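You operate a simulated robot arm through the tools that you are given. There is no shell and no other tool. Be economical: measure what you need, move in short steps, check, and stop when the job is done.

You run a simulated two-armed robot. Do the job below in one go: nothing can be reset, and whatever is moved stays where it is left.

TASK
Free the knob, pull the grey plug, shut it away in the case.
Fine: the coupler with the blue grip, the teal case; hold each while you work it; the knob stays at FREE.

It is judged by the outcome, as a careful person would: the job done as asked, and still so three seconds after it is handed in. It fails if anything else is knocked over, pushed out of place, dropped, spilled or broken.

THE ROBOT
Two 6-joint arms with two-finger parallel grippers on one trunk, on a base that drives. Base frame: it is fixed to the floor where the robot stands at the start and does not move with it; the origin is under the middle of the robot, x ahead of it, y to its left, z up; the surface under the hand at the start is at about z = 900. Lengths are in mm, angles in rad, forces in N, time in s.
The left shoulder is at the start at [60, 187, 1197], the right one opposite. With the tool pointing down near the work surface each hand reaches from about 260 to 620 mm from the robot's upright axis, wherever it stands, measured 20 degrees to its own side. Places, roughly: blue lock knob [500, 700, 1000]; brown case [750, 1250, 250]; drawer of the brown case [700, 1300, 200]; drawer of the teal case [600, 200, 900]; green lock knob [700, 400, 300]; inside of the drawer of the teal case [600, 200, 900]; red lock knob [900, 500, 1000]. Payload 1.57 kg a hand.
Tool frame (each hand has its own): the origin (TCP) lies between the finger pads and is the grasp point; the fingertips stand 30 mm ahead of it; z points along the fingers, y is the line along which they close. Largest opening 110 mm; finger width 24, thickness 12; the body of the gripper, 48 by 112 mm, starts 78 mm behind the TCP.
Orientation is that of the tool frame in the base frame, as a unit quaternion [w, x, y, z]. With the fingers straight down and closing along the base's y, the tool's x points along the base's -x, its y along +y and its z along -z.

THE INTERFACE
- The arms move only by the tool send_rows. It takes "left_commands", "right_commands" or both (then of equal length, played together; a hand with none holds still); each is a list of rows, each a list of 7 numbers: the turn, a rotation vector about the base's x, y, z in rad, then the shift along the base's x, y, z in mm, then the finger opening in mm, from 0 to 110. In form: [[rx, ry, rz, dx, dy, dz, grip], ...]. A call has 1 to 8 rows; each row shifts and turns the commanded pose from where the row before left it. Each row takes 0.2 s and may step no farther than 50 mm and 0.15 rad from the row before; otherwise, or with a gripper value out of range, the whole call is refused. Where a pose cannot be reached the arm comes as near as it can. A force on the tool above 40 N (or 10 N above the force at the start of the call, whichever is more), or a blocked arm, ends the call early, and 0.2 s more pass. The fingers move at their own pace (about 153 mm/s each) and stop on an object; they squeeze with about 35 N. The grip force told is the motor's: it shows also when the fingers shut on nothing. Time passes only in rows, and 0.2 s behind the last, so rows that do not move let the fingers close. It gives the time, the measured TCP pose, the force on the tool (base axes), the opening and the grip force at its end, in the units of the frame above (readings bear some noise), with the torque about the TCP (base axes, N m) and any sound that the robot's microphone picked up.
- Cameras (640 x 400 px; columns grow to the right, rows downward): "scene" is now at [19, 12.5, 1741.1]; the picture's right is [0.15, -0.99, 0.00], its down [-0.73, -0.11, -0.67] and it looks along [0.67, 0.10, -0.74] (base axes); focal length 256 px, centre (320, 200). "left" rides on the left gripper at [70, -16, -141] in its tool frame; the picture's right is [0.23, 0.97, 0.00], its down [-0.86, 0.20, -0.48] and it looks along [-0.47, 0.11, 0.88] (tool axes); focal length 222 px, centre (320, 200). "right" rides on the right gripper at [70, 16, -141] in its tool frame; the picture's right is [-0.23, 0.97, 0.00], its down [-0.86, -0.20, -0.48] and it looks along [-0.47, -0.11, 0.88] (tool axes); focal length 222 px, centre (320, 200). There is no depth. A picture from a camera that has moved, and an enlarged one, comes with that camera's place and axes in the base frame and with its lens.
- camera(camera): a new picture of that camera. It takes no simulated time.
- raise_lower(by): slides the trunk up (or, below 0, down) by that many mm; the arms and the scene camera ride with it, the base frame stays. It gives what a move gives, with no picture.
- base_move(legs): drives the robot by 1 to 6 legs, each [ahead, left, turn to the left] in mm, mm and rad, along the robot's own axes; the way and the turn of a leg run together, so that a leg with both is an arc; at most 1500 mm and 3.142 rad a leg. The arms and the cameras ride along, it lands a little off, and it stops where it bumps. It gives what a move gives.
- pan_tilt(pan, tilt): turns the head with the scene camera to pan (to the left, within 1.501 rad either way) and tilt (down, from -0.506 to 1.204), counted from straight ahead of the robot. It gives what a move gives.
- inspect(camera, box): a new picture of the part [left, top, right, bottom] of that camera's present view, enlarged. It takes no simulated time.
- job_done(): hands the job in; it is judged then, once.

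Go step by step. Nothing tells you exact positions but the pictures and the camera data: compare them with the known pose of the tool, close in by small moves and look again before you grip or let go. The budget is 120 turns and 100 pictures, counting those below and the enlarged ones. Unless the task says otherwise, let go and move clear before handing in, and close with one line.

The tools are called after "Emit:" as a command line: name --argument value ..., lists and objects as JSON in quotes. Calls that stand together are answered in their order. send_rows: Moves the arms, as the interface text tells. Its arguments: {"type":"object","properties":{"left_commands":{"type":"array","items":{"type":"array","items":{"type":"number"}}},"right_commands":{"type":"array","items":{"type":"array","items":{"type":"number"}}}},"required":[]} The other tools are called the same way: raise_lower (by) slides the trunk up or down; base_move (legs) drives the base; pan_tilt (pan, tilt) turns the head that bears the scene camera; camera (camera) takes a picture; inspect (camera, box) takes an enlarged picture of a part of a camera's view; job_done () hands the job in.

At the start:

```text
time_s: 0.0
left_tcp_pos: [263.2, 401.5, 1287.2]
left_tool_rot: [0.0, 0.0, 1.0, 0.0]
left_force: [1.0, -0.6, -0.2]
left_torque: [0.03, -0.01, 0.04]
left_finger_gap: 109.9
left_finger_force: 0.0
right_tcp_pos: [405.3, 9.7, 1346.1]
right_tool_rot: [0.0, 0.0, 1.0, 0.0]
right_force: [0.3, -0.1, -0.3]
right_torque: [0.02, 0.0, 0.0]
right_finger_gap: 110.1
right_finger_force: 0.1
trunk travel left (down, up): [-825.0, 165.0]
robot x, y, heading: [-2.7, 1.7, 0.001]
head pan, tilt: [0.15, 0.831]
```

scene: 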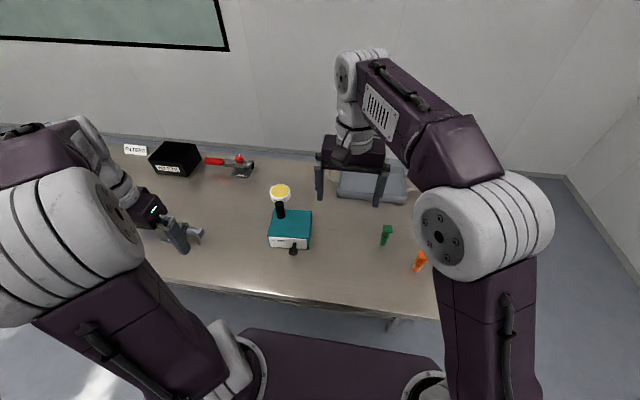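
right: 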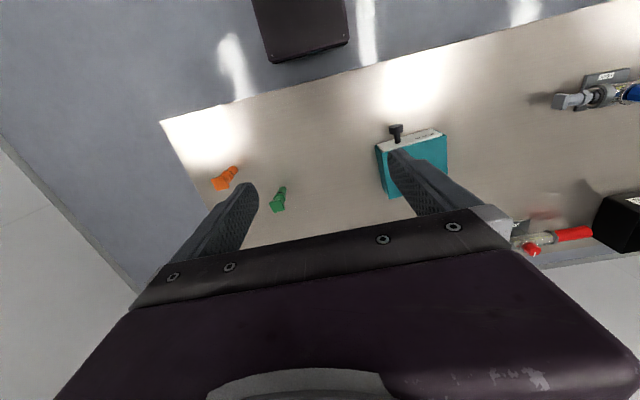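
left: 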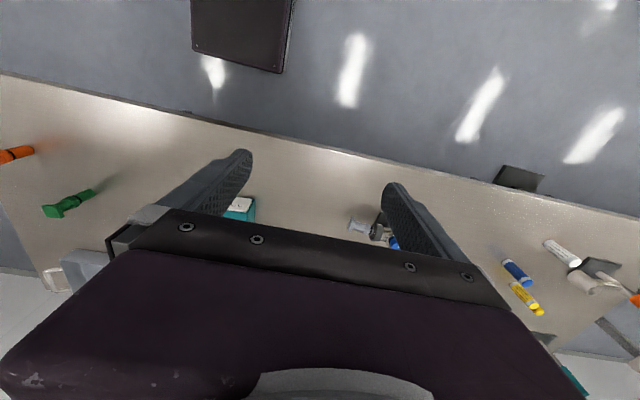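

I see a table with a teal case roughly ahead and a coupler with a blue grip to the left, partly hidden by the left arm. I'll enlarge the views for detail first.

Emit:
inspect --camera "scene" --box '[120, 130, 320, 270]'

Emit:
inspect --camera "right" --box '[360, 50, 640, 270]'

```text
2.86 times, centred on (220, 200) of scene
camera zoom: at [19.0, 12.5, 1741.1], right [0.15, -0.99, 0.0], down [-0.73, -0.11, -0.67], along [0.67, 0.1, -0.74], focal length 730 px, centre (606, 200)
```

zoom: 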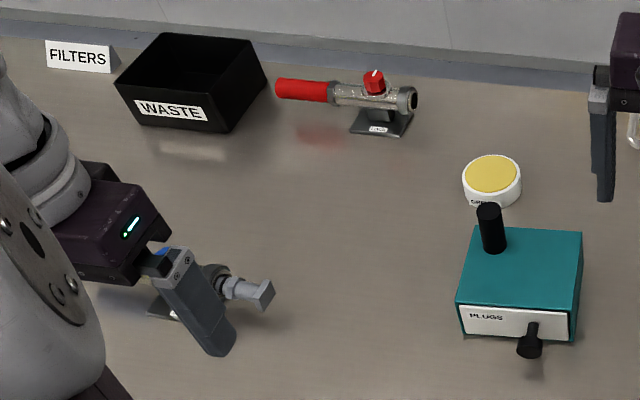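

```text
1.82 times, centred on (500, 160) of right
camera zoom: at [335.9, 24.3, 1487.7], right [0.23, 0.97, 0.0], down [0.86, -0.2, 0.48], along [0.47, -0.11, -0.88], focal length 404 px, centre (-7, 273)
```

zoom: 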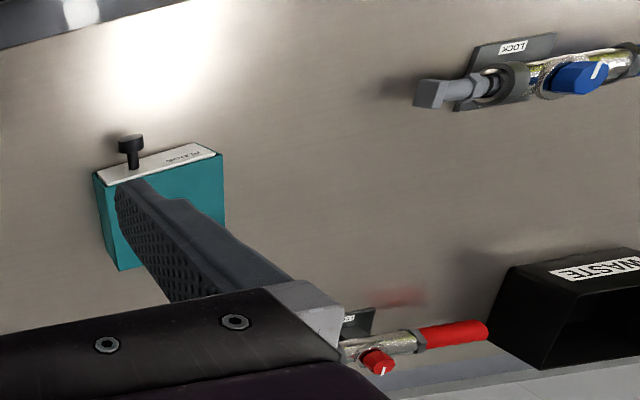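

The teal case has a drawer labelled PLUGS with a knob facing me and a black post on top. The blue coupler with its grey plug is hidden behind the left hand, so I'll move that hand aside and look again.

Emit:
send_rows --left_commands '[[0, 0, 0, -20, 45, 0, 110], [0, 0, 0, -20, 45, 0, 110], [0, 0, 0, -20, 45, 0, 110], [0, 0, 0, -20, 45, 0, 110]]' --right_commands '[[0, 0, 0, 0, 30, -20, 110], [0, 0, 0, 0, 30, -20, 110], [0, 0, 0, 0, 30, -20, 110], [0, 0, 0, 0, 30, -20, 110]]'

Emit:
camera --camera "scene"

Emit:
camera --camera "right"

```text
time_s: 1.0
left_tcp_pos: [183.8, 587.9, 1284.1]
left_tool_rot: [-0.001, 0.0, 1.0, -0.002]
left_force: [0.4, 1.3, 0.3]
left_torque: [-0.08, 0.02, 0.01]
left_finger_gap: 110.1
left_finger_force: 0.0
right_tcp_pos: [402.9, 134.7, 1265.9]
right_tool_rot: [0.0, -0.001, 1.0, -0.001]
right_force: [-0.6, 1.1, -0.5]
right_torque: [-0.08, -0.01, -0.01]
right_finger_gap: 109.9
right_finger_force: 0.1
trunk travel left (down, up): [-825.0, 165.0]
robot x, y, heading: [0.5, 1.6, -0.001]
head pan, tilt: [0.15, 0.831]
```

```text
94 pictures are left
camera scene: at [18.8, 17.9, 1741.1], right [0.15, -0.99, 0.0], down [-0.73, -0.11, -0.67], along [0.67, 0.1, -0.74], focal length 256 px, centre (320, 200)
```

scene: 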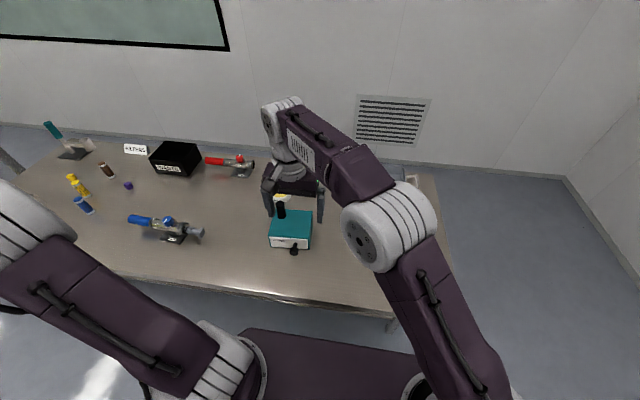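

```text
93 pictures are left
camera right: at [334.1, 150.6, 1406.9], right [0.23, 0.97, 0.0], down [0.85, -0.2, 0.48], along [0.47, -0.11, -0.88], focal length 222 px, centre (320, 200)
```

right: 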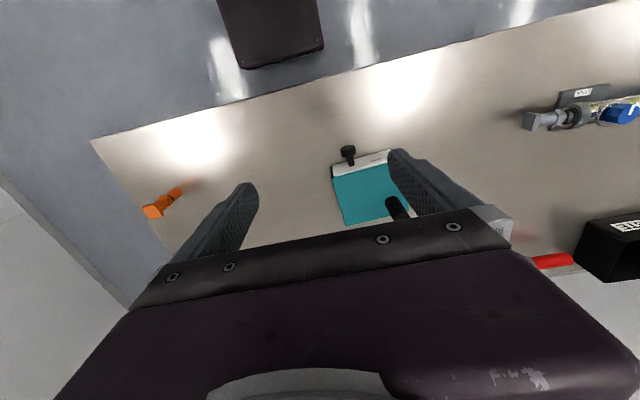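

Emit:
inspect --camera "scene" --box '[110, 195, 230, 270]'

Emit:
inspect --camera "scene" --box '[240, 185, 340, 265]'

Emit:
camera --camera "left"

```text
5.33 times, centred on (170, 232) of scene
camera zoom: at [18.8, 17.9, 1741.1], right [0.15, -0.99, 0.0], down [-0.73, -0.11, -0.67], along [0.67, 0.1, -0.74], focal length 1363 px, centre (1120, 27)
```

zoom: 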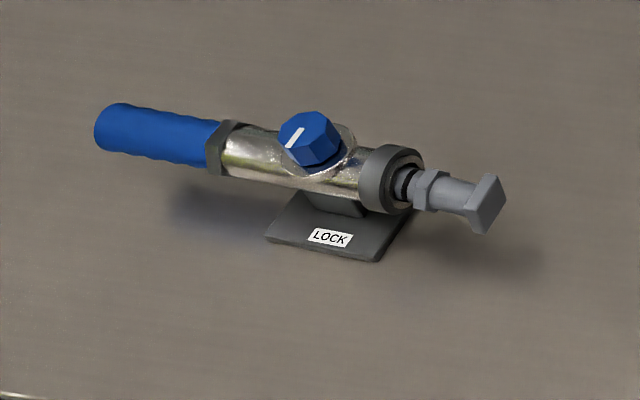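

```text
5.00 times, centred on (290, 225) of scene
camera zoom: at [18.8, 17.9, 1741.1], right [0.15, -0.99, 0.0], down [-0.73, -0.11, -0.67], along [0.67, 0.1, -0.74], focal length 1278 px, centre (470, 75)
```

zoom: 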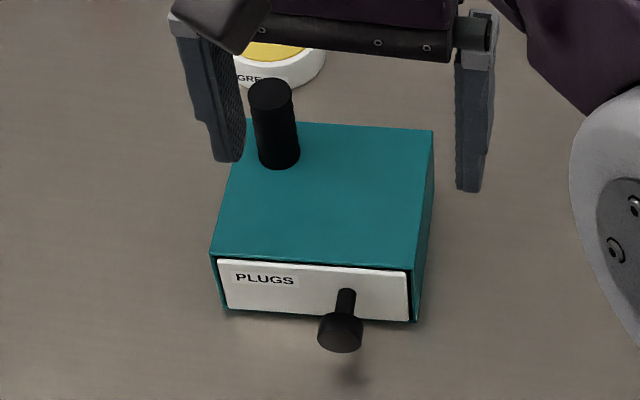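

```text
90 pictures are left
camera left: at [114.6, 572.5, 1425.6], right [-0.23, 0.97, 0.0], down [0.86, 0.2, 0.48], along [0.47, 0.11, -0.88], focal length 222 px, centre (320, 200)
```

left: 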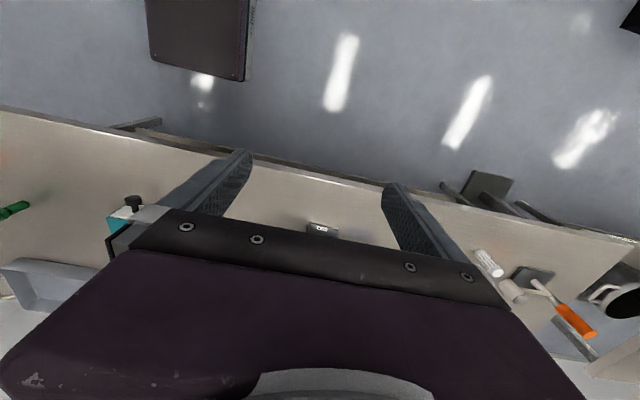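

The coupler lies along y: blue grip around y≈780, knob near (510, 660), plug end near (496, 530). The case spans x 515–650 and y 135–285, with its post near (604, 252) and its drawer knob near (485, 183). I'll open the drawer first, so I'm driving a bit ahead and left.

Emit:
base_move --legs '[[80, 100, 0]]'

Emit:
camera --camera "left"

Emit:
inspect --camera "scene" --box '[90, 180, 250, 280]'

```text
time_s: 2.3
left_tcp_pos: [262.8, 681.9, 1287.4]
left_tool_rot: [0.0, -0.002, 1.0, 0.001]
left_force: [-0.2, 0.9, 0.1]
left_torque: [0.02, -0.02, 0.03]
left_finger_gap: 110.1
left_finger_force: 0.1
right_tcp_pos: [482.9, 229.8, 1266.9]
right_tool_rot: [0.0, -0.001, 1.0, 0.002]
right_force: [-0.2, 0.1, -0.3]
right_torque: [0.02, 0.04, 0.02]
right_finger_gap: 110.2
right_finger_force: 0.0
trunk travel left (down, up): [-825.0, 165.0]
robot x, y, heading: [79.1, 100.7, 0.003]
head pan, tilt: [0.15, 0.831]
```

```text
89 pictures are left
camera left: at [192.9, 665.8, 1428.3], right [-0.23, 0.97, 0.0], down [0.85, 0.2, 0.48], along [0.47, 0.11, -0.88], focal length 222 px, centre (320, 200)
```

left: 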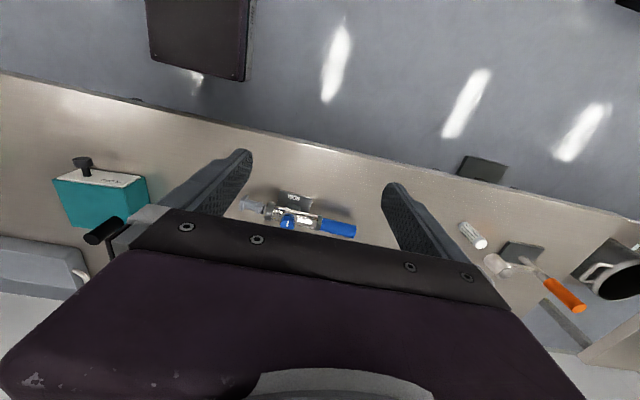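

```text
4.00 times, centred on (170, 230) of scene
camera zoom: at [97.2, 110.2, 1741.1], right [0.15, -0.99, 0.0], down [-0.73, -0.11, -0.68], along [0.67, 0.1, -0.74], focal length 1022 px, centre (920, 80)
```

zoom: 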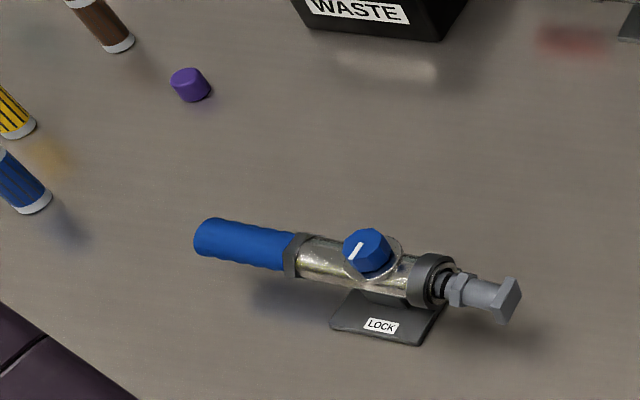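

Now I'll enlarge the left camera's views of the coupler and the case, to triangulate.

Emit:
inspect --camera "left" --box '[230, 170, 370, 257]'

Emit:
inspect --camera "left" --box '[40, 140, 168, 220]'

Emit:
inspect --camera "scene" --box '[260, 190, 372, 260]'

```text
4.57 times, centred on (300, 214) of left
camera zoom: at [192.9, 665.8, 1428.3], right [-0.23, 0.97, 0.0], down [0.85, 0.2, 0.48], along [0.47, 0.11, -0.88], focal length 1015 px, centre (411, 138)
```

zoom: 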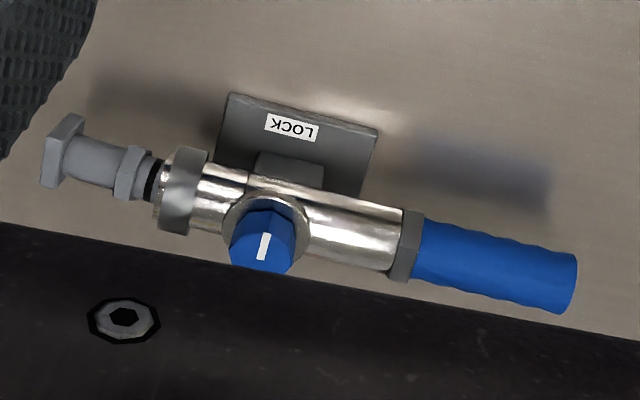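

```text
5.00 times, centred on (104, 180) of left
camera zoom: at [192.9, 665.8, 1428.3], right [-0.23, 0.97, 0.0], down [0.85, 0.2, 0.48], along [0.47, 0.11, -0.88], focal length 1111 px, centre (1400, 300)
```

zoom: 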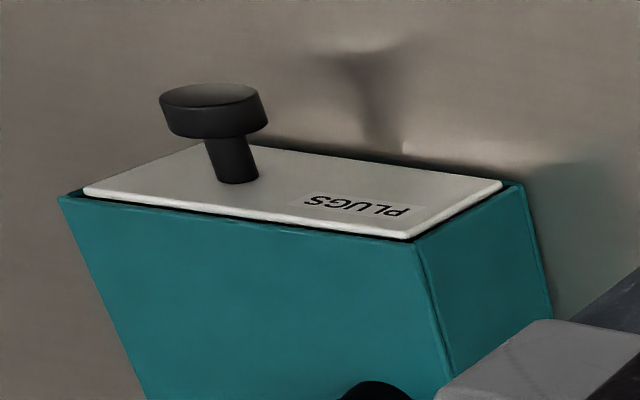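

```text
5.71 times, centred on (316, 225) of scene
camera zoom: at [97.2, 110.2, 1741.1], right [0.15, -0.99, 0.0], down [-0.73, -0.11, -0.68], along [0.67, 0.1, -0.74], focal length 1461 px, centre (343, 57)
```

zoom: 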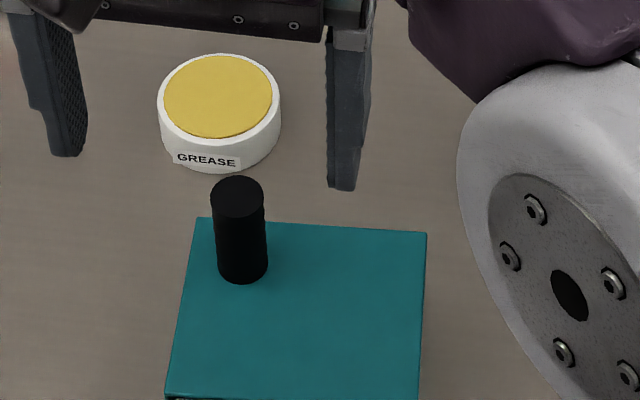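

The drawer knob triangulates to (480, 182, 945) and the post to (602, 249) with its top near 1053. I'll move the right hand off to the side, then bring the left hand over the post, turned 90° so it closes along x.

Emit:
send_rows --right_commands '[[0, 0, 0, -12, -18, -10, 110], [0, 0, 0, -12, -18, -10, 110], [0, 0, 0, -12, -18, -10, 110], [0, 0, 0, -12, -18, -10, 110], [0, 0, 0, -12, -18, -10, 110], [0, 0, 0, -12, -18, -10, 110], [0, 0, 0, -12, -18, -10, 110], [0, 0, 0, -12, -18, -10, 110]]' --left_commands '[[0, 0, -0.143, 15, -30, 0, 110], [0, 0, -0.143, 15, -30, 0, 110], [0, 0, -0.143, 15, -30, 0, 110], [0, 0, -0.143, 15, -30, 0, 110], [0, 0, -0.143, 15, -30, 0, 110], [0, 0, -0.143, 15, -30, 0, 110], [0, 0, -0.143, 15, -30, 0, 110], [0, 0, -0.143, 15, -30, 0, 110]]'

```text
time_s: 4.1
left_tcp_pos: [383.4, 442.0, 1287.5]
left_tool_rot: [0.0, 0.542, 0.841, 0.001]
left_force: [-0.2, 0.1, -0.6]
left_torque: [0.0, 0.0, 0.02]
left_finger_gap: 109.9
left_finger_force: 0.0
right_tcp_pos: [387.1, 85.2, 1186.0]
right_tool_rot: [0.0, -0.002, 1.0, 0.001]
right_force: [-0.3, -0.1, 0.0]
right_torque: [0.04, 0.0, 0.01]
right_finger_gap: 110.0
right_finger_force: 0.1
trunk travel left (down, up): [-825.0, 165.0]
robot x, y, heading: [82.0, 98.7, -0.0]
head pan, tilt: [0.15, 0.831]
```

The left hand turns well; I'm continuing to above the post.

Emit:
send_rows --left_commands '[[0, 0, -0.142, 27.3, -24.1, -14, 110], [0, 0, -0.142, 27.3, -24.1, -14, 110], [0, 0, -0.142, 27.3, -24.1, -14, 110], [0, 0, 0, 27.3, -24.1, -14, 110], [0, 0, 0, 27.3, -24.1, -14, 110], [0, 0, 0, 27.3, -24.1, -14, 110], [0, 0, 0, 27.3, -24.1, -14, 110], [0, 0, 0, 27.3, -24.1, -14, 110]]'

Emit:
camera --camera "left"

Emit:
camera --camera "scene"

Emit:
camera --camera "right"

```text
time_s: 5.9
left_tcp_pos: [606.0, 248.6, 1173.5]
left_tool_rot: [0.0, 0.706, 0.708, 0.0]
left_force: [0.0, -0.7, -0.3]
left_torque: [0.01, 0.02, -0.04]
left_finger_gap: 109.9
left_finger_force: 0.0
right_tcp_pos: [389.3, 85.9, 1185.4]
right_tool_rot: [-0.001, -0.001, 1.0, 0.0]
right_force: [0.2, -0.4, -0.3]
right_torque: [0.04, 0.02, 0.02]
right_finger_gap: 109.8
right_finger_force: 0.1
trunk travel left (down, up): [-825.0, 165.0]
robot x, y, heading: [82.2, 100.1, 0.003]
head pan, tilt: [0.15, 0.831]
```

```text
84 pictures are left
camera left: at [588.9, 318.6, 1315.7], right [0.97, 0.23, 0.0], down [0.2, -0.85, 0.48], along [0.11, -0.47, -0.88], focal length 222 px, centre (320, 200)
```

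left: 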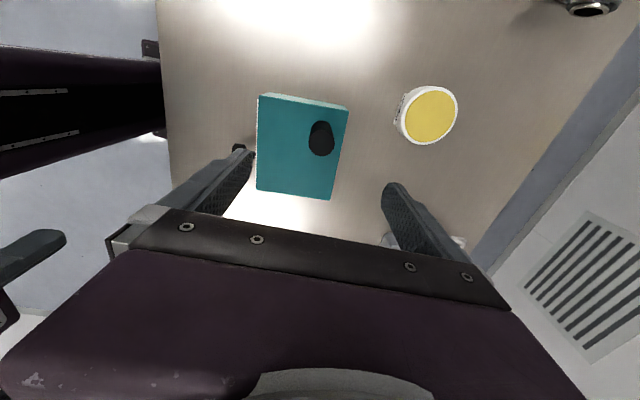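

```text
83 pictures are left
camera scene: at [101.7, 110.5, 1741.1], right [0.15, -0.99, 0.0], down [-0.73, -0.11, -0.67], along [0.67, 0.1, -0.74], focal length 256 px, centre (320, 200)
```

scene: 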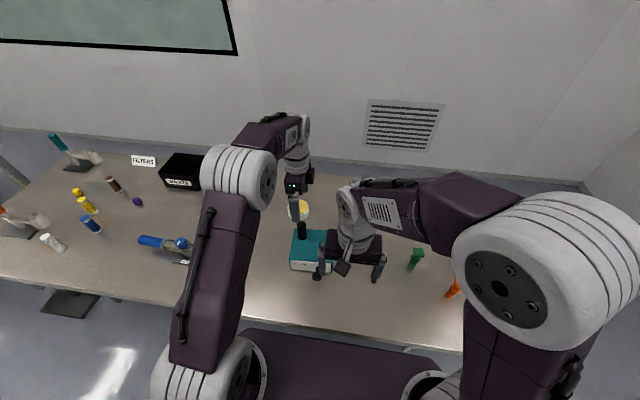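

```text
82 pictures are left
camera right: at [319.9, 101.2, 1327.4], right [0.23, 0.97, 0.0], down [0.86, -0.2, 0.48], along [0.46, -0.11, -0.88], focal length 222 px, centre (320, 200)
```

right: 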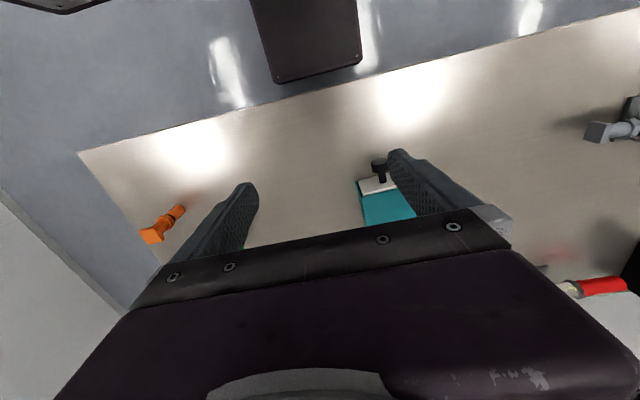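

The left hand sits over the post to within a few mm. I'm descending straight down.

Emit:
send_rows --left_commands '[[0, 0, 0, -1, 0, -30, 110], [0, 0, 0, 0, 0, -30, 110], [0, 0, 0, 0, 0, -30, 110], [0, 0, 0, 0, 0, -30, 100], [0, 0, 0, 0, 0, -20, 80]]'

Emit:
camera --camera "left"

```text
time_s: 7.1
left_tcp_pos: [600.4, 250.1, 1033.2]
left_tool_rot: [0.001, 0.707, 0.707, 0.0]
left_force: [0.7, -0.4, -1.1]
left_torque: [0.02, 0.01, 0.01]
left_finger_gap: 80.1
left_finger_force: 0.1
right_tcp_pos: [388.3, 86.4, 1186.8]
right_tool_rot: [0.001, 0.0, 1.0, 0.0]
right_force: [-0.3, -0.2, 0.0]
right_torque: [0.02, 0.01, 0.0]
right_finger_gap: 110.0
right_finger_force: 0.1
trunk travel left (down, up): [-825.0, 165.0]
robot x, y, heading: [80.5, 100.1, 0.005]
head pan, tilt: [0.15, 0.831]
```

```text
81 pictures are left
camera left: at [585.0, 319.9, 1175.2], right [0.97, 0.23, 0.0], down [0.2, -0.85, 0.48], along [0.11, -0.47, -0.88], focal length 222 px, centre (320, 200)
```

left: 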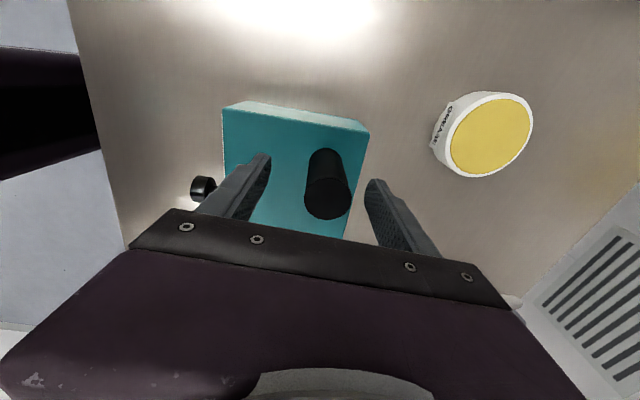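

The post stands between the fingers, about 4 mm off centre. I'll nudge the hand and close.

Emit:
send_rows --left_commands '[[0, 0, 0, 3, 3, 0, 70], [0, 0, 0, 0, 0, -3, 50], [0, 0, 0, 0, 0, 0, 40], [0, 0, 0, 0, 0, 0, 20], [0, 0, 0, 0, 0, 0, 20]]'

Emit:
send_rows --right_commands '[[0, 0, 0, 9, 12, -10, 90], [0, 0, 0, 9, 12, -10, 80], [0, 0, 0, 9, 12, -10, 80], [0, 0, 0, 9, 12, -10, 80], [0, 0, 0, 9, 12, -10, 80], [0, 0, 0, 9, 12, -10, 80], [0, 0, 0, 9, 12, -10, 80], [0, 0, 0, 9, 12, -10, 80]]'

Emit:
camera --camera "right"

Emit:
camera --camera "left"

```text
time_s: 8.3
left_tcp_pos: [604.3, 253.5, 1031.8]
left_tool_rot: [-0.001, 0.707, 0.707, 0.0]
left_force: [0.2, 0.6, 0.1]
left_torque: [0.0, -0.03, -0.01]
left_finger_gap: 30.9
left_finger_force: 34.9
right_tcp_pos: [388.8, 87.1, 1187.2]
right_tool_rot: [0.0, -0.001, 1.0, -0.001]
right_force: [-0.1, 0.0, 0.1]
right_torque: [-0.01, -0.01, 0.01]
right_finger_gap: 110.1
right_finger_force: 0.1
trunk travel left (down, up): [-825.0, 165.0]
robot x, y, heading: [81.6, 98.9, 0.002]
head pan, tilt: [0.15, 0.831]
```

```text
time_s: 10.1
left_tcp_pos: [604.2, 254.2, 1030.8]
left_tool_rot: [0.0, 0.706, 0.708, 0.0]
left_force: [0.6, 0.8, -0.1]
left_torque: [0.05, 0.01, 0.03]
left_finger_gap: 30.9
left_finger_force: 34.8
right_tcp_pos: [461.1, 183.4, 1106.1]
right_tool_rot: [0.0, -0.001, 1.0, 0.0]
right_force: [0.3, -0.5, -0.3]
right_torque: [-0.03, 0.02, -0.01]
right_finger_gap: 79.9
right_finger_force: 0.1
trunk travel left (down, up): [-825.0, 165.0]
robot x, y, heading: [80.0, 102.3, -0.0]
head pan, tilt: [0.15, 0.831]
```

```text
80 pictures are left
camera right: at [391.0, 198.5, 1247.3], right [0.23, 0.97, 0.0], down [0.86, -0.2, 0.48], along [0.47, -0.11, -0.88], focal length 222 px, centre (320, 200)
```

right: 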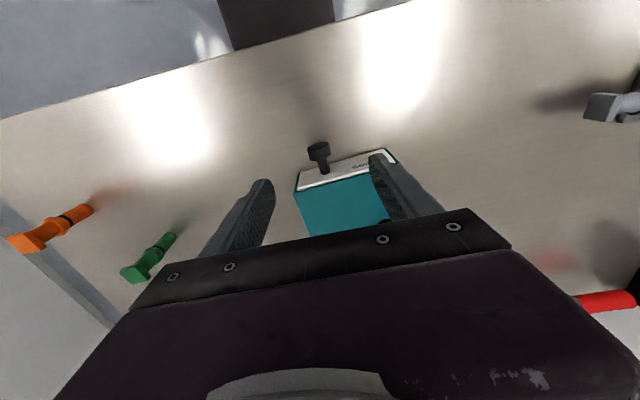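

```text
79 pictures are left
camera left: at [588.0, 323.4, 1172.9], right [0.97, 0.23, 0.0], down [0.2, -0.85, 0.48], along [0.11, -0.47, -0.88], focal length 222 px, centre (320, 200)
```

left: 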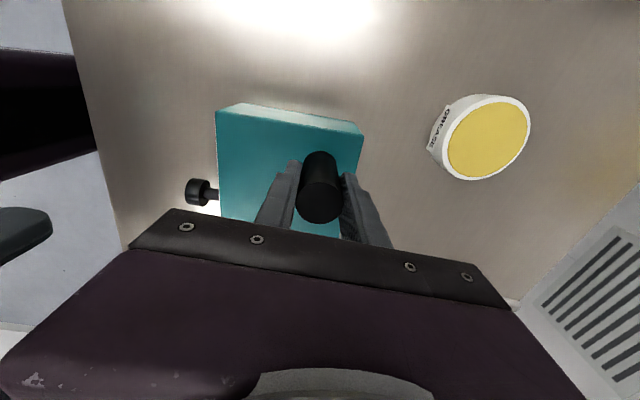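

The case is held. The drawer knob head is at about (477, 180, 945), so I'm lowering the right hand around it.

Emit:
send_rows --right_commands '[[0, 0, 0, 9, -2, -30, 80], [0, 0, 0, 8, -2, -30, 80], [0, 0, 0, 0, 0, -35, 80], [0, 0, 0, 0, 0, -35, 80], [0, 0, 0, 0, 0, -25, 80]]'

Emit:
camera --camera "right"

Emit:
camera --camera "left"

```text
time_s: 11.3
left_tcp_pos: [605.1, 254.6, 1032.1]
left_tool_rot: [0.0, 0.706, 0.708, 0.0]
left_force: [-0.3, 0.0, 0.8]
left_torque: [0.06, -0.03, 0.04]
left_finger_gap: 31.0
left_finger_force: 34.8
right_tcp_pos: [477.4, 177.6, 950.4]
right_tool_rot: [-0.001, -0.001, 1.0, 0.0]
right_force: [-0.9, 0.3, 0.1]
right_torque: [-0.02, 0.01, 0.0]
right_finger_gap: 80.2
right_finger_force: 0.0
trunk travel left (down, up): [-825.0, 165.0]
robot x, y, heading: [84.9, 98.7, -0.001]
head pan, tilt: [0.15, 0.831]
```

```text
78 pictures are left
camera right: at [407.9, 193.6, 1092.2], right [0.23, 0.97, 0.0], down [0.86, -0.2, 0.48], along [0.47, -0.11, -0.88], focal length 222 px, centre (320, 200)
```

right: 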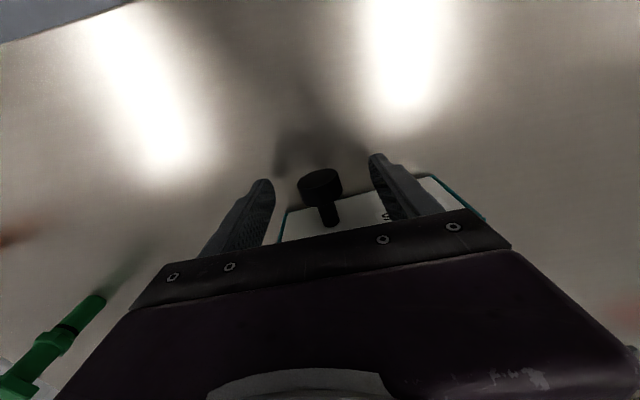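

```text
77 pictures are left
camera left: at [587.9, 323.2, 1172.9], right [0.97, 0.23, 0.0], down [0.2, -0.85, 0.48], along [0.11, -0.47, -0.88], focal length 222 px, centre (320, 200)
```

left: 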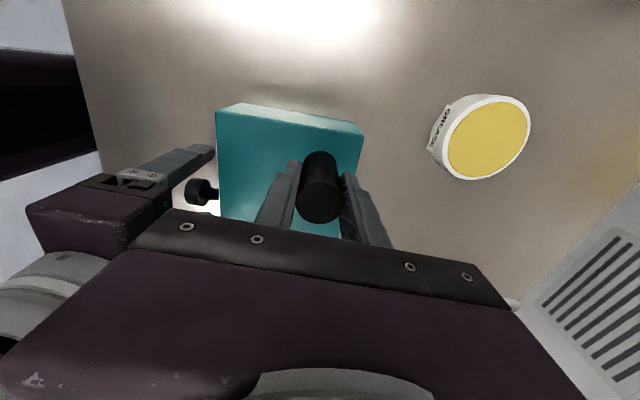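

Knob head is between the right fingers; closing.

Emit:
send_rows --right_commands '[[0, 0, 0, 0, 1, 0, 60], [0, 0, 0, 0, 0, 0, 45], [0, 0, 0, 0, 0, 0, 20], [0, 0, 0, 0, 0, 0, 15]]'

Emit:
camera --camera "right"

```text
time_s: 12.3
left_tcp_pos: [604.1, 252.9, 1031.5]
left_tool_rot: [0.001, 0.707, 0.707, 0.0]
left_force: [1.2, -0.9, 0.3]
left_torque: [0.05, -0.02, -0.28]
left_finger_gap: 31.0
left_finger_force: 35.6
right_tcp_pos: [476.4, 181.2, 951.6]
right_tool_rot: [0.0, -0.001, 1.0, 0.001]
right_force: [-1.1, 0.1, 0.0]
right_torque: [-0.02, -0.01, 0.4]
right_finger_gap: 31.5
right_finger_force: 34.3
trunk travel left (down, up): [-825.0, 165.0]
robot x, y, heading: [79.4, 99.9, 0.002]
head pan, tilt: [0.15, 0.831]
```

```text
76 pictures are left
camera right: at [407.4, 194.3, 1092.1], right [0.23, 0.97, 0.0], down [0.86, -0.2, 0.48], along [0.47, -0.11, -0.88], focal length 222 px, centre (320, 200)
```

right: 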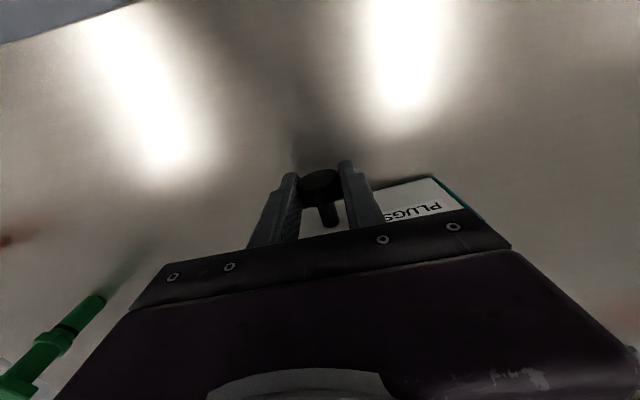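

Gripped. I'm pulling the drawer along its axis, about (-1, -0.08), in small steps.

Emit:
send_rows --right_commands '[[0, 0, 0, -10, -0.8, 0, 15], [0, 0, 0, -10, -0.8, 0, 15], [0, 0, 0, -10, -0.8, 0, 15], [0, 0, 0, -10, -0.8, 0, 15]]'

Emit:
camera --camera "right"

Emit:
camera --camera "left"

```text
time_s: 13.3
left_tcp_pos: [603.3, 252.1, 1032.1]
left_tool_rot: [0.0, 0.706, 0.708, 0.0]
left_force: [-2.2, -9.4, -0.4]
left_torque: [-0.56, 0.4, 0.72]
left_finger_gap: 31.3
left_finger_force: 34.9
right_tcp_pos: [436.4, 176.5, 951.9]
right_tool_rot: [0.002, 0.0, 1.0, 0.001]
right_force: [0.9, 7.6, 1.8]
right_torque: [0.2, -0.68, 0.63]
right_finger_gap: 31.6
right_finger_force: 35.5
trunk travel left (down, up): [-825.0, 165.0]
robot x, y, heading: [80.3, 99.8, 0.007]
head pan, tilt: [0.15, 0.831]
```

```text
75 pictures are left
camera right: at [366.5, 191.3, 1093.0], right [0.23, 0.97, 0.0], down [0.85, -0.2, 0.48], along [0.47, -0.11, -0.88], focal length 222 px, centre (320, 200)
```

right: 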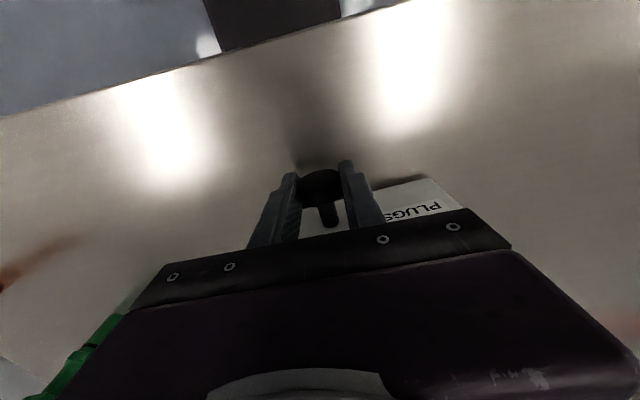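

```text
74 pictures are left
camera left: at [587.2, 322.7, 1173.0], right [0.97, 0.23, 0.0], down [0.2, -0.85, 0.48], along [0.11, -0.47, -0.88], focal length 222 px, centre (320, 200)
```

left: 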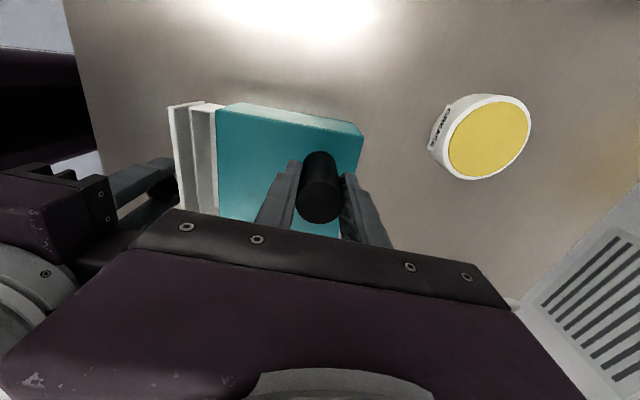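

The drawer is opening. The side force says to bear slightly toward +y as I continue.

Emit:
send_rows --right_commands '[[0, 0, 0, -10, 1.5, 0, 15], [0, 0, 0, -10, 1, 0, 15], [0, 0, 0, -10, 0.5, 0, 15], [0, 0, 0, -10, 0.5, 0, 15]]'

Emit:
camera --camera "left"

```text
time_s: 14.3
left_tcp_pos: [605.2, 253.6, 1030.8]
left_tool_rot: [0.0, 0.706, 0.708, 0.0]
left_force: [-2.2, 1.3, -0.6]
left_torque: [0.26, 0.59, -0.46]
left_finger_gap: 31.2
left_finger_force: 34.9
right_tcp_pos: [396.1, 179.0, 951.8]
right_tool_rot: [-0.001, -0.001, 1.0, -0.001]
right_force: [2.1, -1.4, 1.4]
right_torque: [-0.07, -0.72, 0.13]
right_finger_gap: 31.2
right_finger_force: 35.2
trunk travel left (down, up): [-825.0, 165.0]
robot x, y, heading: [79.7, 99.9, -0.0]
head pan, tilt: [0.15, 0.831]
```

```text
73 pictures are left
camera left: at [587.3, 323.5, 1173.0], right [0.97, 0.23, 0.0], down [0.2, -0.85, 0.48], along [0.11, -0.47, -0.88], focal length 222 px, centre (320, 200)
```

left: 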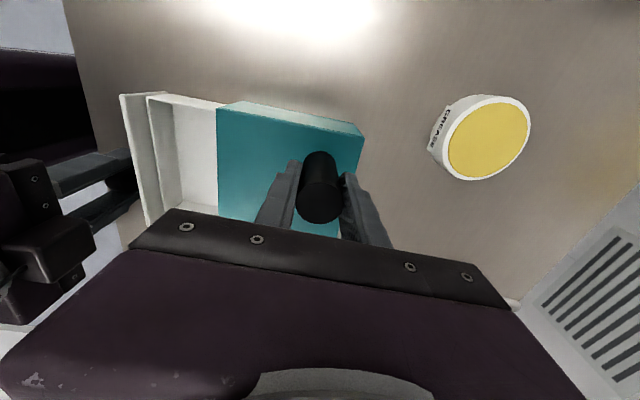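

About 80 mm open. I'll take 15 mm more for room, then release and back off.

Emit:
send_rows --right_commands '[[0, 0, 0, -8, 0.3, 0, 15], [0, 0, 0, -7, 0.3, 0, 15]]'

Emit:
camera --camera "left"

```text
time_s: 14.9
left_tcp_pos: [603.8, 253.4, 1031.5]
left_tool_rot: [-0.001, 0.707, 0.707, 0.0]
left_force: [-1.5, 1.5, -0.1]
left_torque: [0.23, 0.49, -0.52]
left_finger_gap: 31.0
left_finger_force: 34.8
right_tcp_pos: [382.1, 180.8, 951.0]
right_tool_rot: [0.0, -0.001, 1.0, 0.0]
right_force: [1.4, -2.2, -0.3]
right_torque: [-0.04, -0.53, 0.13]
right_finger_gap: 31.1
right_finger_force: 34.9
trunk travel left (down, up): [-825.0, 165.0]
robot x, y, heading: [81.2, 101.5, 0.001]
head pan, tilt: [0.15, 0.831]
```

```text
72 pictures are left
camera left: at [587.6, 323.3, 1173.0], right [0.97, 0.23, 0.0], down [0.2, -0.85, 0.48], along [0.11, -0.47, -0.88], focal length 222 px, centre (320, 200)
```

left: 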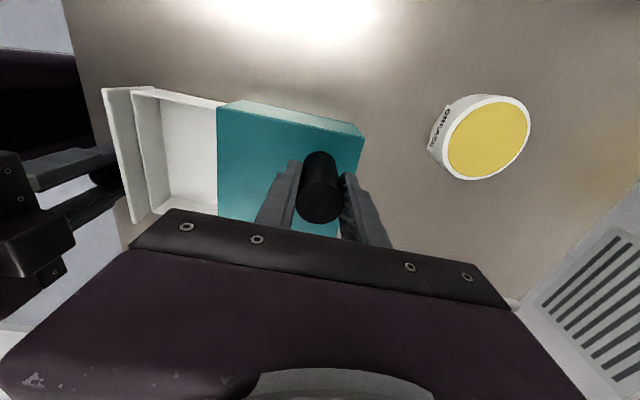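

The drawer is wide open. I'm releasing the knob and then the post, raising each hand straight up.

Emit:
send_rows --right_commands '[[0, 0, 0, 0, 0, 0, 60], [0, 0, 0, 0, 0, 0, 70], [0, 0, 0, 0, 0, 30, 70], [0, 0, 0, 0, 0, 40, 70], [0, 0, 0, 0, 0, 40, 70], [0, 0, 0, 0, 0, 40, 70], [0, 0, 0, 0, 0, 40, 70], [0, 0, 0, 0, 0, 40, 70]]'

Emit:
send_rows --left_commands '[[0, 0, 0, 0, 0, 0, 50], [0, 0, 0, 0, 0, 0, 80], [0, 0, 0, 0, 0, 30, 80], [0, 0, 0, 0, 0, 40, 80], [0, 0, 0, 0, 0, 40, 80], [0, 0, 0, 0, 0, 40, 80], [0, 0, 0, 0, 0, 40, 80], [0, 0, 0, 0, 0, 30, 80]]'

Emit:
camera --camera "left"

Emit:
camera --camera "scene"

```text
time_s: 16.7
left_tcp_pos: [603.1, 251.5, 1031.9]
left_tool_rot: [-0.001, 0.706, 0.708, 0.0]
left_force: [-0.3, -1.1, 0.2]
left_torque: [0.17, -0.16, 0.01]
left_finger_gap: 31.0
left_finger_force: 35.0
right_tcp_pos: [381.3, 182.0, 1181.6]
right_tool_rot: [0.001, -0.001, 1.0, 0.0]
right_force: [0.3, 0.0, 0.4]
right_torque: [0.04, 0.01, -0.03]
right_finger_gap: 70.3
right_finger_force: 0.1
trunk travel left (down, up): [-825.0, 165.0]
robot x, y, heading: [79.5, 96.5, 0.001]
head pan, tilt: [0.15, 0.831]
```

```text
time_s: 18.5
left_tcp_pos: [603.9, 255.8, 1252.5]
left_tool_rot: [-0.001, 0.706, 0.708, 0.0]
left_force: [-1.4, -0.2, -0.2]
left_torque: [0.03, 0.03, 0.02]
left_finger_gap: 79.9
left_finger_force: 0.1
right_tcp_pos: [380.6, 180.5, 1180.0]
right_tool_rot: [-0.001, 0.0, 1.0, 0.0]
right_force: [-0.7, -0.7, 0.3]
right_torque: [-0.01, 0.02, 0.02]
right_finger_gap: 70.0
right_finger_force: 0.1
trunk travel left (down, up): [-825.0, 165.0]
robot x, y, heading: [77.9, 94.8, 0.004]
head pan, tilt: [0.15, 0.831]
```

```text
71 pictures are left
camera left: at [587.8, 325.3, 1393.3], right [0.97, 0.23, 0.0], down [0.2, -0.85, 0.48], along [0.11, -0.47, -0.88], focal length 222 px, centre (320, 200)
```

left: 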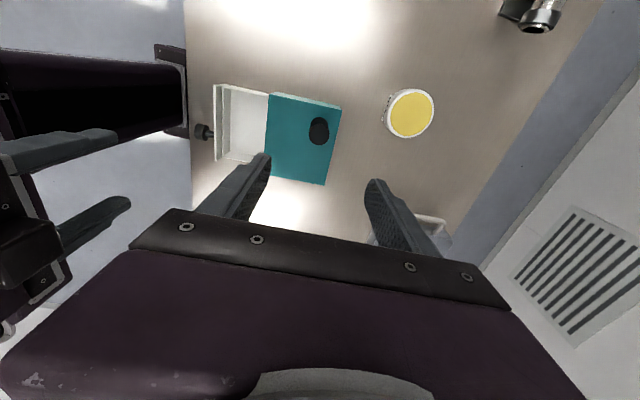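

```text
70 pictures are left
camera scene: at [99.0, 111.6, 1741.1], right [0.15, -0.99, 0.0], down [-0.73, -0.11, -0.67], along [0.67, 0.1, -0.74], focal length 256 px, centre (320, 200)
```

scene: 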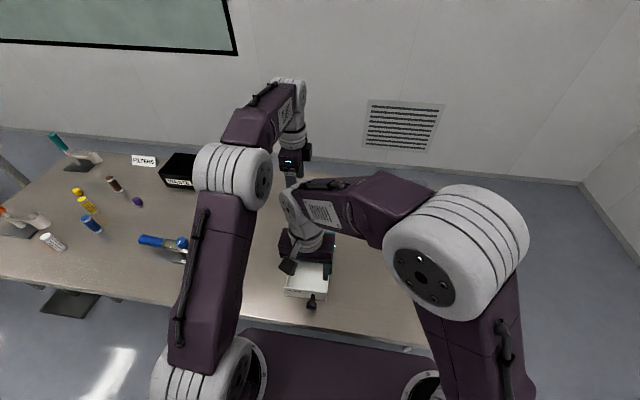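

Drawer open and both hands are clear. Now I'm driving left to work on the blue coupler.

Emit:
base_move --legs '[[0, 550, 0]]'

Emit:
camera --camera "scene"

Emit:
camera --camera "right"

Emit:
camera --camera "left"

```text
time_s: 21.7
left_tcp_pos: [603.8, 816.6, 1251.6]
left_tool_rot: [0.0, 0.705, 0.709, 0.001]
left_force: [-0.3, -1.1, -0.9]
left_torque: [0.01, 0.0, -0.02]
left_finger_gap: 79.9
left_finger_force: 0.0
right_tcp_pos: [378.6, 740.1, 1180.2]
right_tool_rot: [0.0, -0.003, 1.0, 0.001]
right_force: [-0.5, -0.7, 0.5]
right_torque: [0.0, 0.02, 0.02]
right_finger_gap: 69.8
right_finger_force: 0.0
trunk travel left (down, up): [-825.0, 165.0]
robot x, y, heading: [77.3, 658.4, 0.009]
head pan, tilt: [0.15, 0.831]
```

```text
69 pictures are left
camera scene: at [98.1, 670.8, 1741.1], right [0.15, -0.99, 0.0], down [-0.73, -0.11, -0.67], along [0.67, 0.1, -0.74], focal length 256 px, centre (320, 200)
```

scene: 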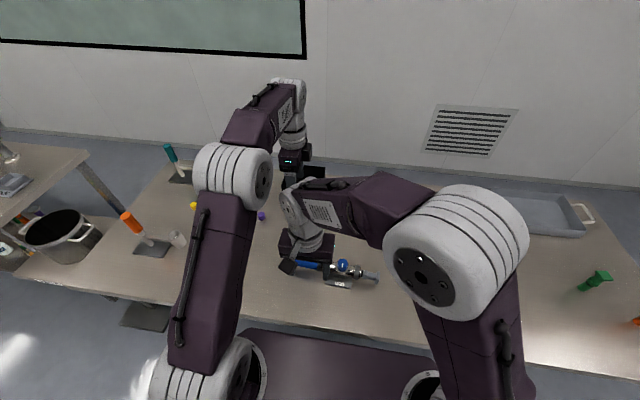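

```text
68 pictures are left
camera right: at [309.8, 756.1, 1321.0], right [0.22, 0.97, 0.0], down [0.86, -0.2, 0.48], along [0.47, -0.11, -0.88], focal length 222 px, centre (320, 200)
```

right: 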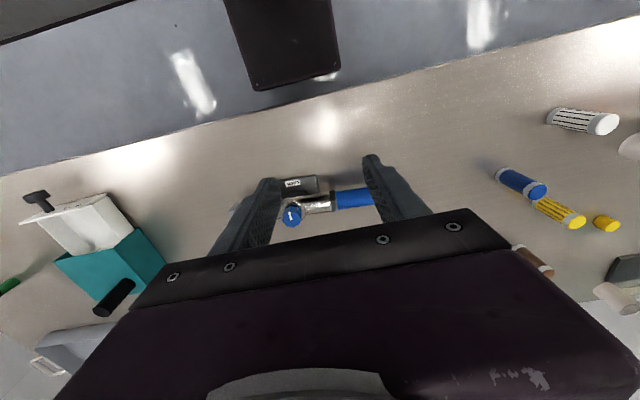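

```text
67 pictures are left
camera left: at [586.6, 885.5, 1392.8], right [0.97, 0.23, 0.0], down [0.2, -0.85, 0.48], along [0.11, -0.46, -0.88], focal length 222 px, centre (320, 200)
```

left: 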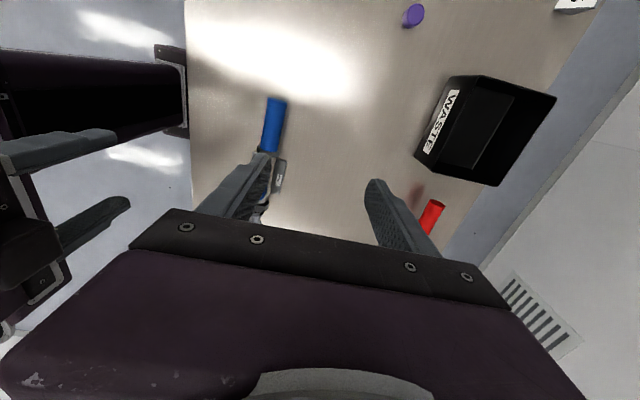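

I'm zooming in on the coupler from all three cameras to read the marks and the pointer.

Emit:
inspect --camera "left" --box '[240, 140, 304, 180]'

Emit:
inspect --camera "scene" --box '[280, 250, 392, 320]'

Emit:
inspect --camera "right" --box '[260, 160, 388, 240]'

```text
10.00 times, centred on (272, 160) of left
camera zoom: at [586.6, 885.5, 1392.8], right [0.97, 0.23, 0.0], down [0.2, -0.85, 0.48], along [0.11, -0.46, -0.88], focal length 2221 px, centre (800, 600)
```

zoom: 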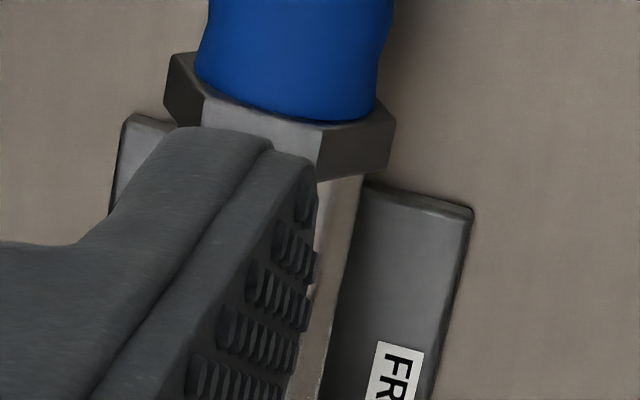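

```text
5.71 times, centred on (336, 285) of scene
camera zoom: at [98.1, 670.8, 1741.1], right [0.15, -0.99, 0.0], down [-0.73, -0.11, -0.67], along [0.67, 0.1, -0.74], focal length 1461 px, centre (229, -286)
```

zoom: 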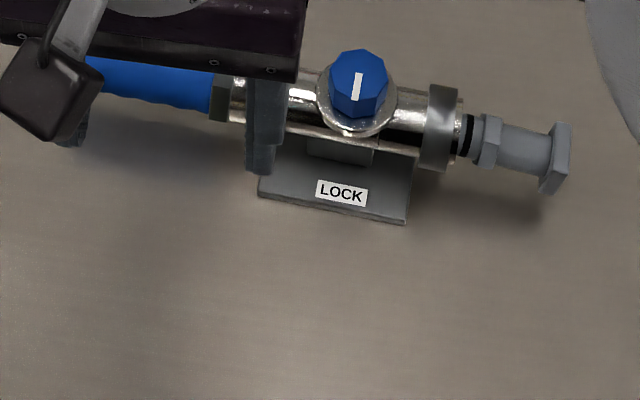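

```text
5.00 times, centred on (324, 200) of right
camera zoom: at [309.8, 756.1, 1321.0], right [0.22, 0.97, 0.0], down [0.86, -0.2, 0.48], along [0.47, -0.11, -0.88], focal length 1111 px, centre (300, 200)
```

zoom: 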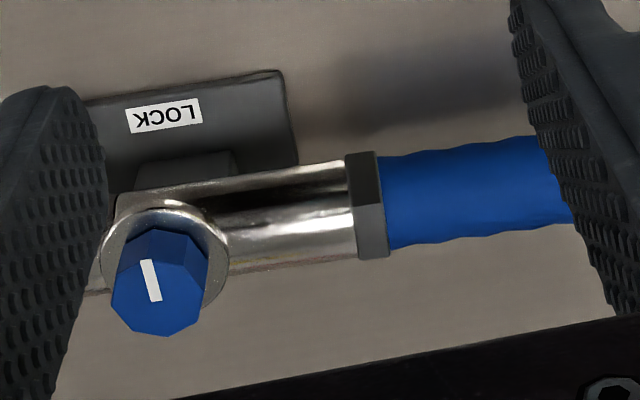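

LOCK is on the near side and FREE on the far side (+x), and the pointer faces LOCK now, so the knob needs a half turn. The knob is at (512, 659) with its top near 993, and the grip is at x≈516, y 740–838, z≈955. I'll bring the left hand above the grip and the right hand to the plug side.

Emit:
send_rows --right_commands '[[0, 0, 0, 6, -38, -6, 70], [0, 0, 0, 6, -38, -6, 70], [0, 0, 0, 6, -38, -6, 70], [0, 0, 0, 6, -38, -6, 70], [0, 0, 0, 0, 0, 0, 70], [0, 0, 0, 0, 0, 0, 70]]' --left_commands '[[0, 0, -0.05, 0, 0, 0, 90], [0, 0, 0, 0, 0, 0, 90], [0, 0, 0, -22, -4, -45, 90], [0, 0, 0, -22, -4, -45, 90], [0, 0, 0, -22, -4, -45, 90], [0, 0, 0, -22, -4, -45, 90]]'

Emit:
camera --camera "left"

Emit:
camera --camera "scene"

```text
refused: row 3 steps farther than a row can; nothing moved
```

```text
63 pictures are left
camera left: at [586.6, 885.5, 1392.8], right [0.97, 0.23, 0.0], down [0.2, -0.85, 0.48], along [0.11, -0.46, -0.88], focal length 222 px, centre (320, 200)
```

left: 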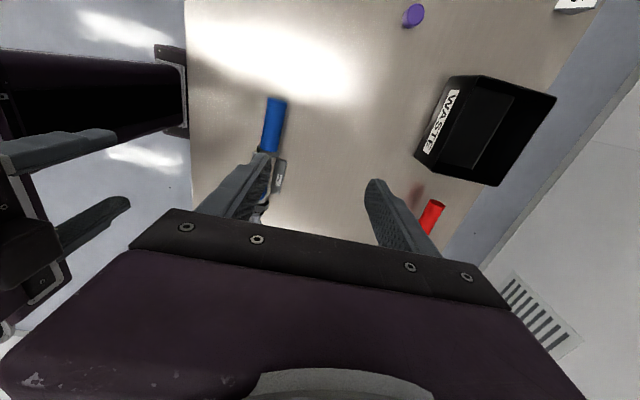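

```text
62 pictures are left
camera scene: at [98.1, 670.8, 1741.1], right [0.15, -0.99, 0.0], down [-0.73, -0.11, -0.67], along [0.67, 0.1, -0.74], focal length 256 px, centre (320, 200)
```

scene: 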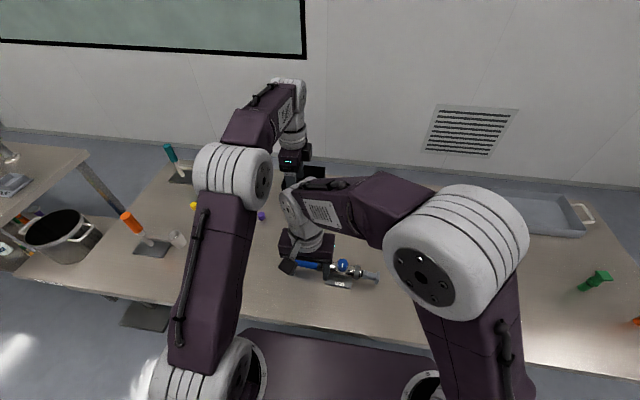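

That step was just over the limit, so nothing moved. I'll repeat it with smaller steps.

Emit:
send_rows --right_commands '[[0, 0, 0, 6, -38, -6, 70], [0, 0, 0, 6, -38, -6, 70], [0, 0, 0, 6, -38, -6, 70], [0, 0, 0, 6, -38, -6, 70], [0, 0, 0, 0, 0, 0, 70], [0, 0, 0, 0, 0, 0, 70], [0, 0, 0, 0, 0, 0, 70]]' --left_commands '[[0, 0, -0.05, 0, 0, 0, 90], [0, 0, 0, 0, 0, 0, 90], [0, 0, 0, -17.6, -3, -36, 90], [0, 0, 0, -17.6, -3, -36, 90], [0, 0, 0, -17.6, -3, -36, 90], [0, 0, 0, -17.6, -3, -36, 90], [0, 0, 0, -17.6, -3, -36, 90]]'

Emit:
camera --camera "left"

Emit:
camera --camera "scene"

```text
time_s: 23.3
left_tcp_pos: [514.0, 802.1, 1070.4]
left_tool_rot: [-0.001, 0.723, 0.691, 0.0]
left_force: [-0.4, 0.1, -0.4]
left_torque: [-0.01, 0.02, -0.01]
left_finger_gap: 90.1
left_finger_force: 0.0
right_tcp_pos: [403.9, 589.7, 1153.0]
right_tool_rot: [0.0, -0.002, 1.0, 0.0]
right_force: [-0.7, -0.5, -1.6]
right_torque: [-0.01, 0.01, 0.0]
right_finger_gap: 69.8
right_finger_force: 0.0
trunk travel left (down, up): [-825.0, 165.0]
robot x, y, heading: [79.0, 660.1, 0.006]
head pan, tilt: [0.15, 0.831]
```

```text
61 pictures are left
camera left: at [500.4, 872.7, 1212.2], right [0.98, 0.18, 0.0], down [0.16, -0.86, 0.48], along [0.09, -0.47, -0.88], focal length 222 px, centre (320, 200)
```

left: 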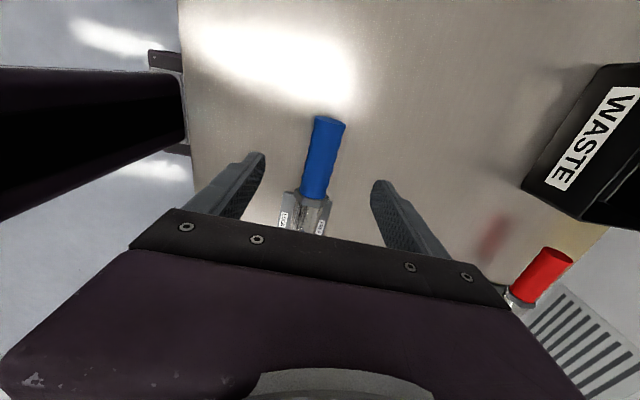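

```text
60 pictures are left
camera scene: at [98.6, 671.6, 1741.1], right [0.15, -0.99, 0.0], down [-0.73, -0.11, -0.67], along [0.67, 0.1, -0.74], focal length 256 px, centre (320, 200)
```

scene: 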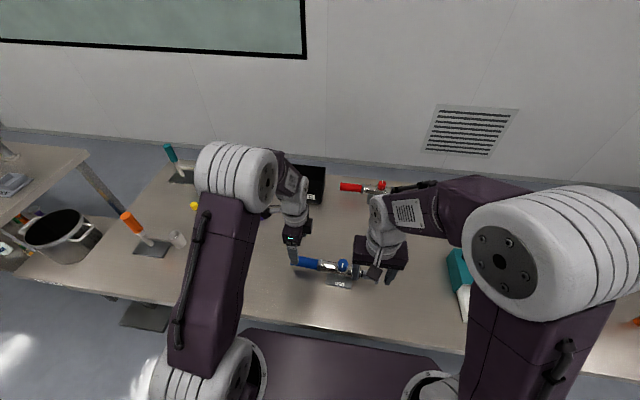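

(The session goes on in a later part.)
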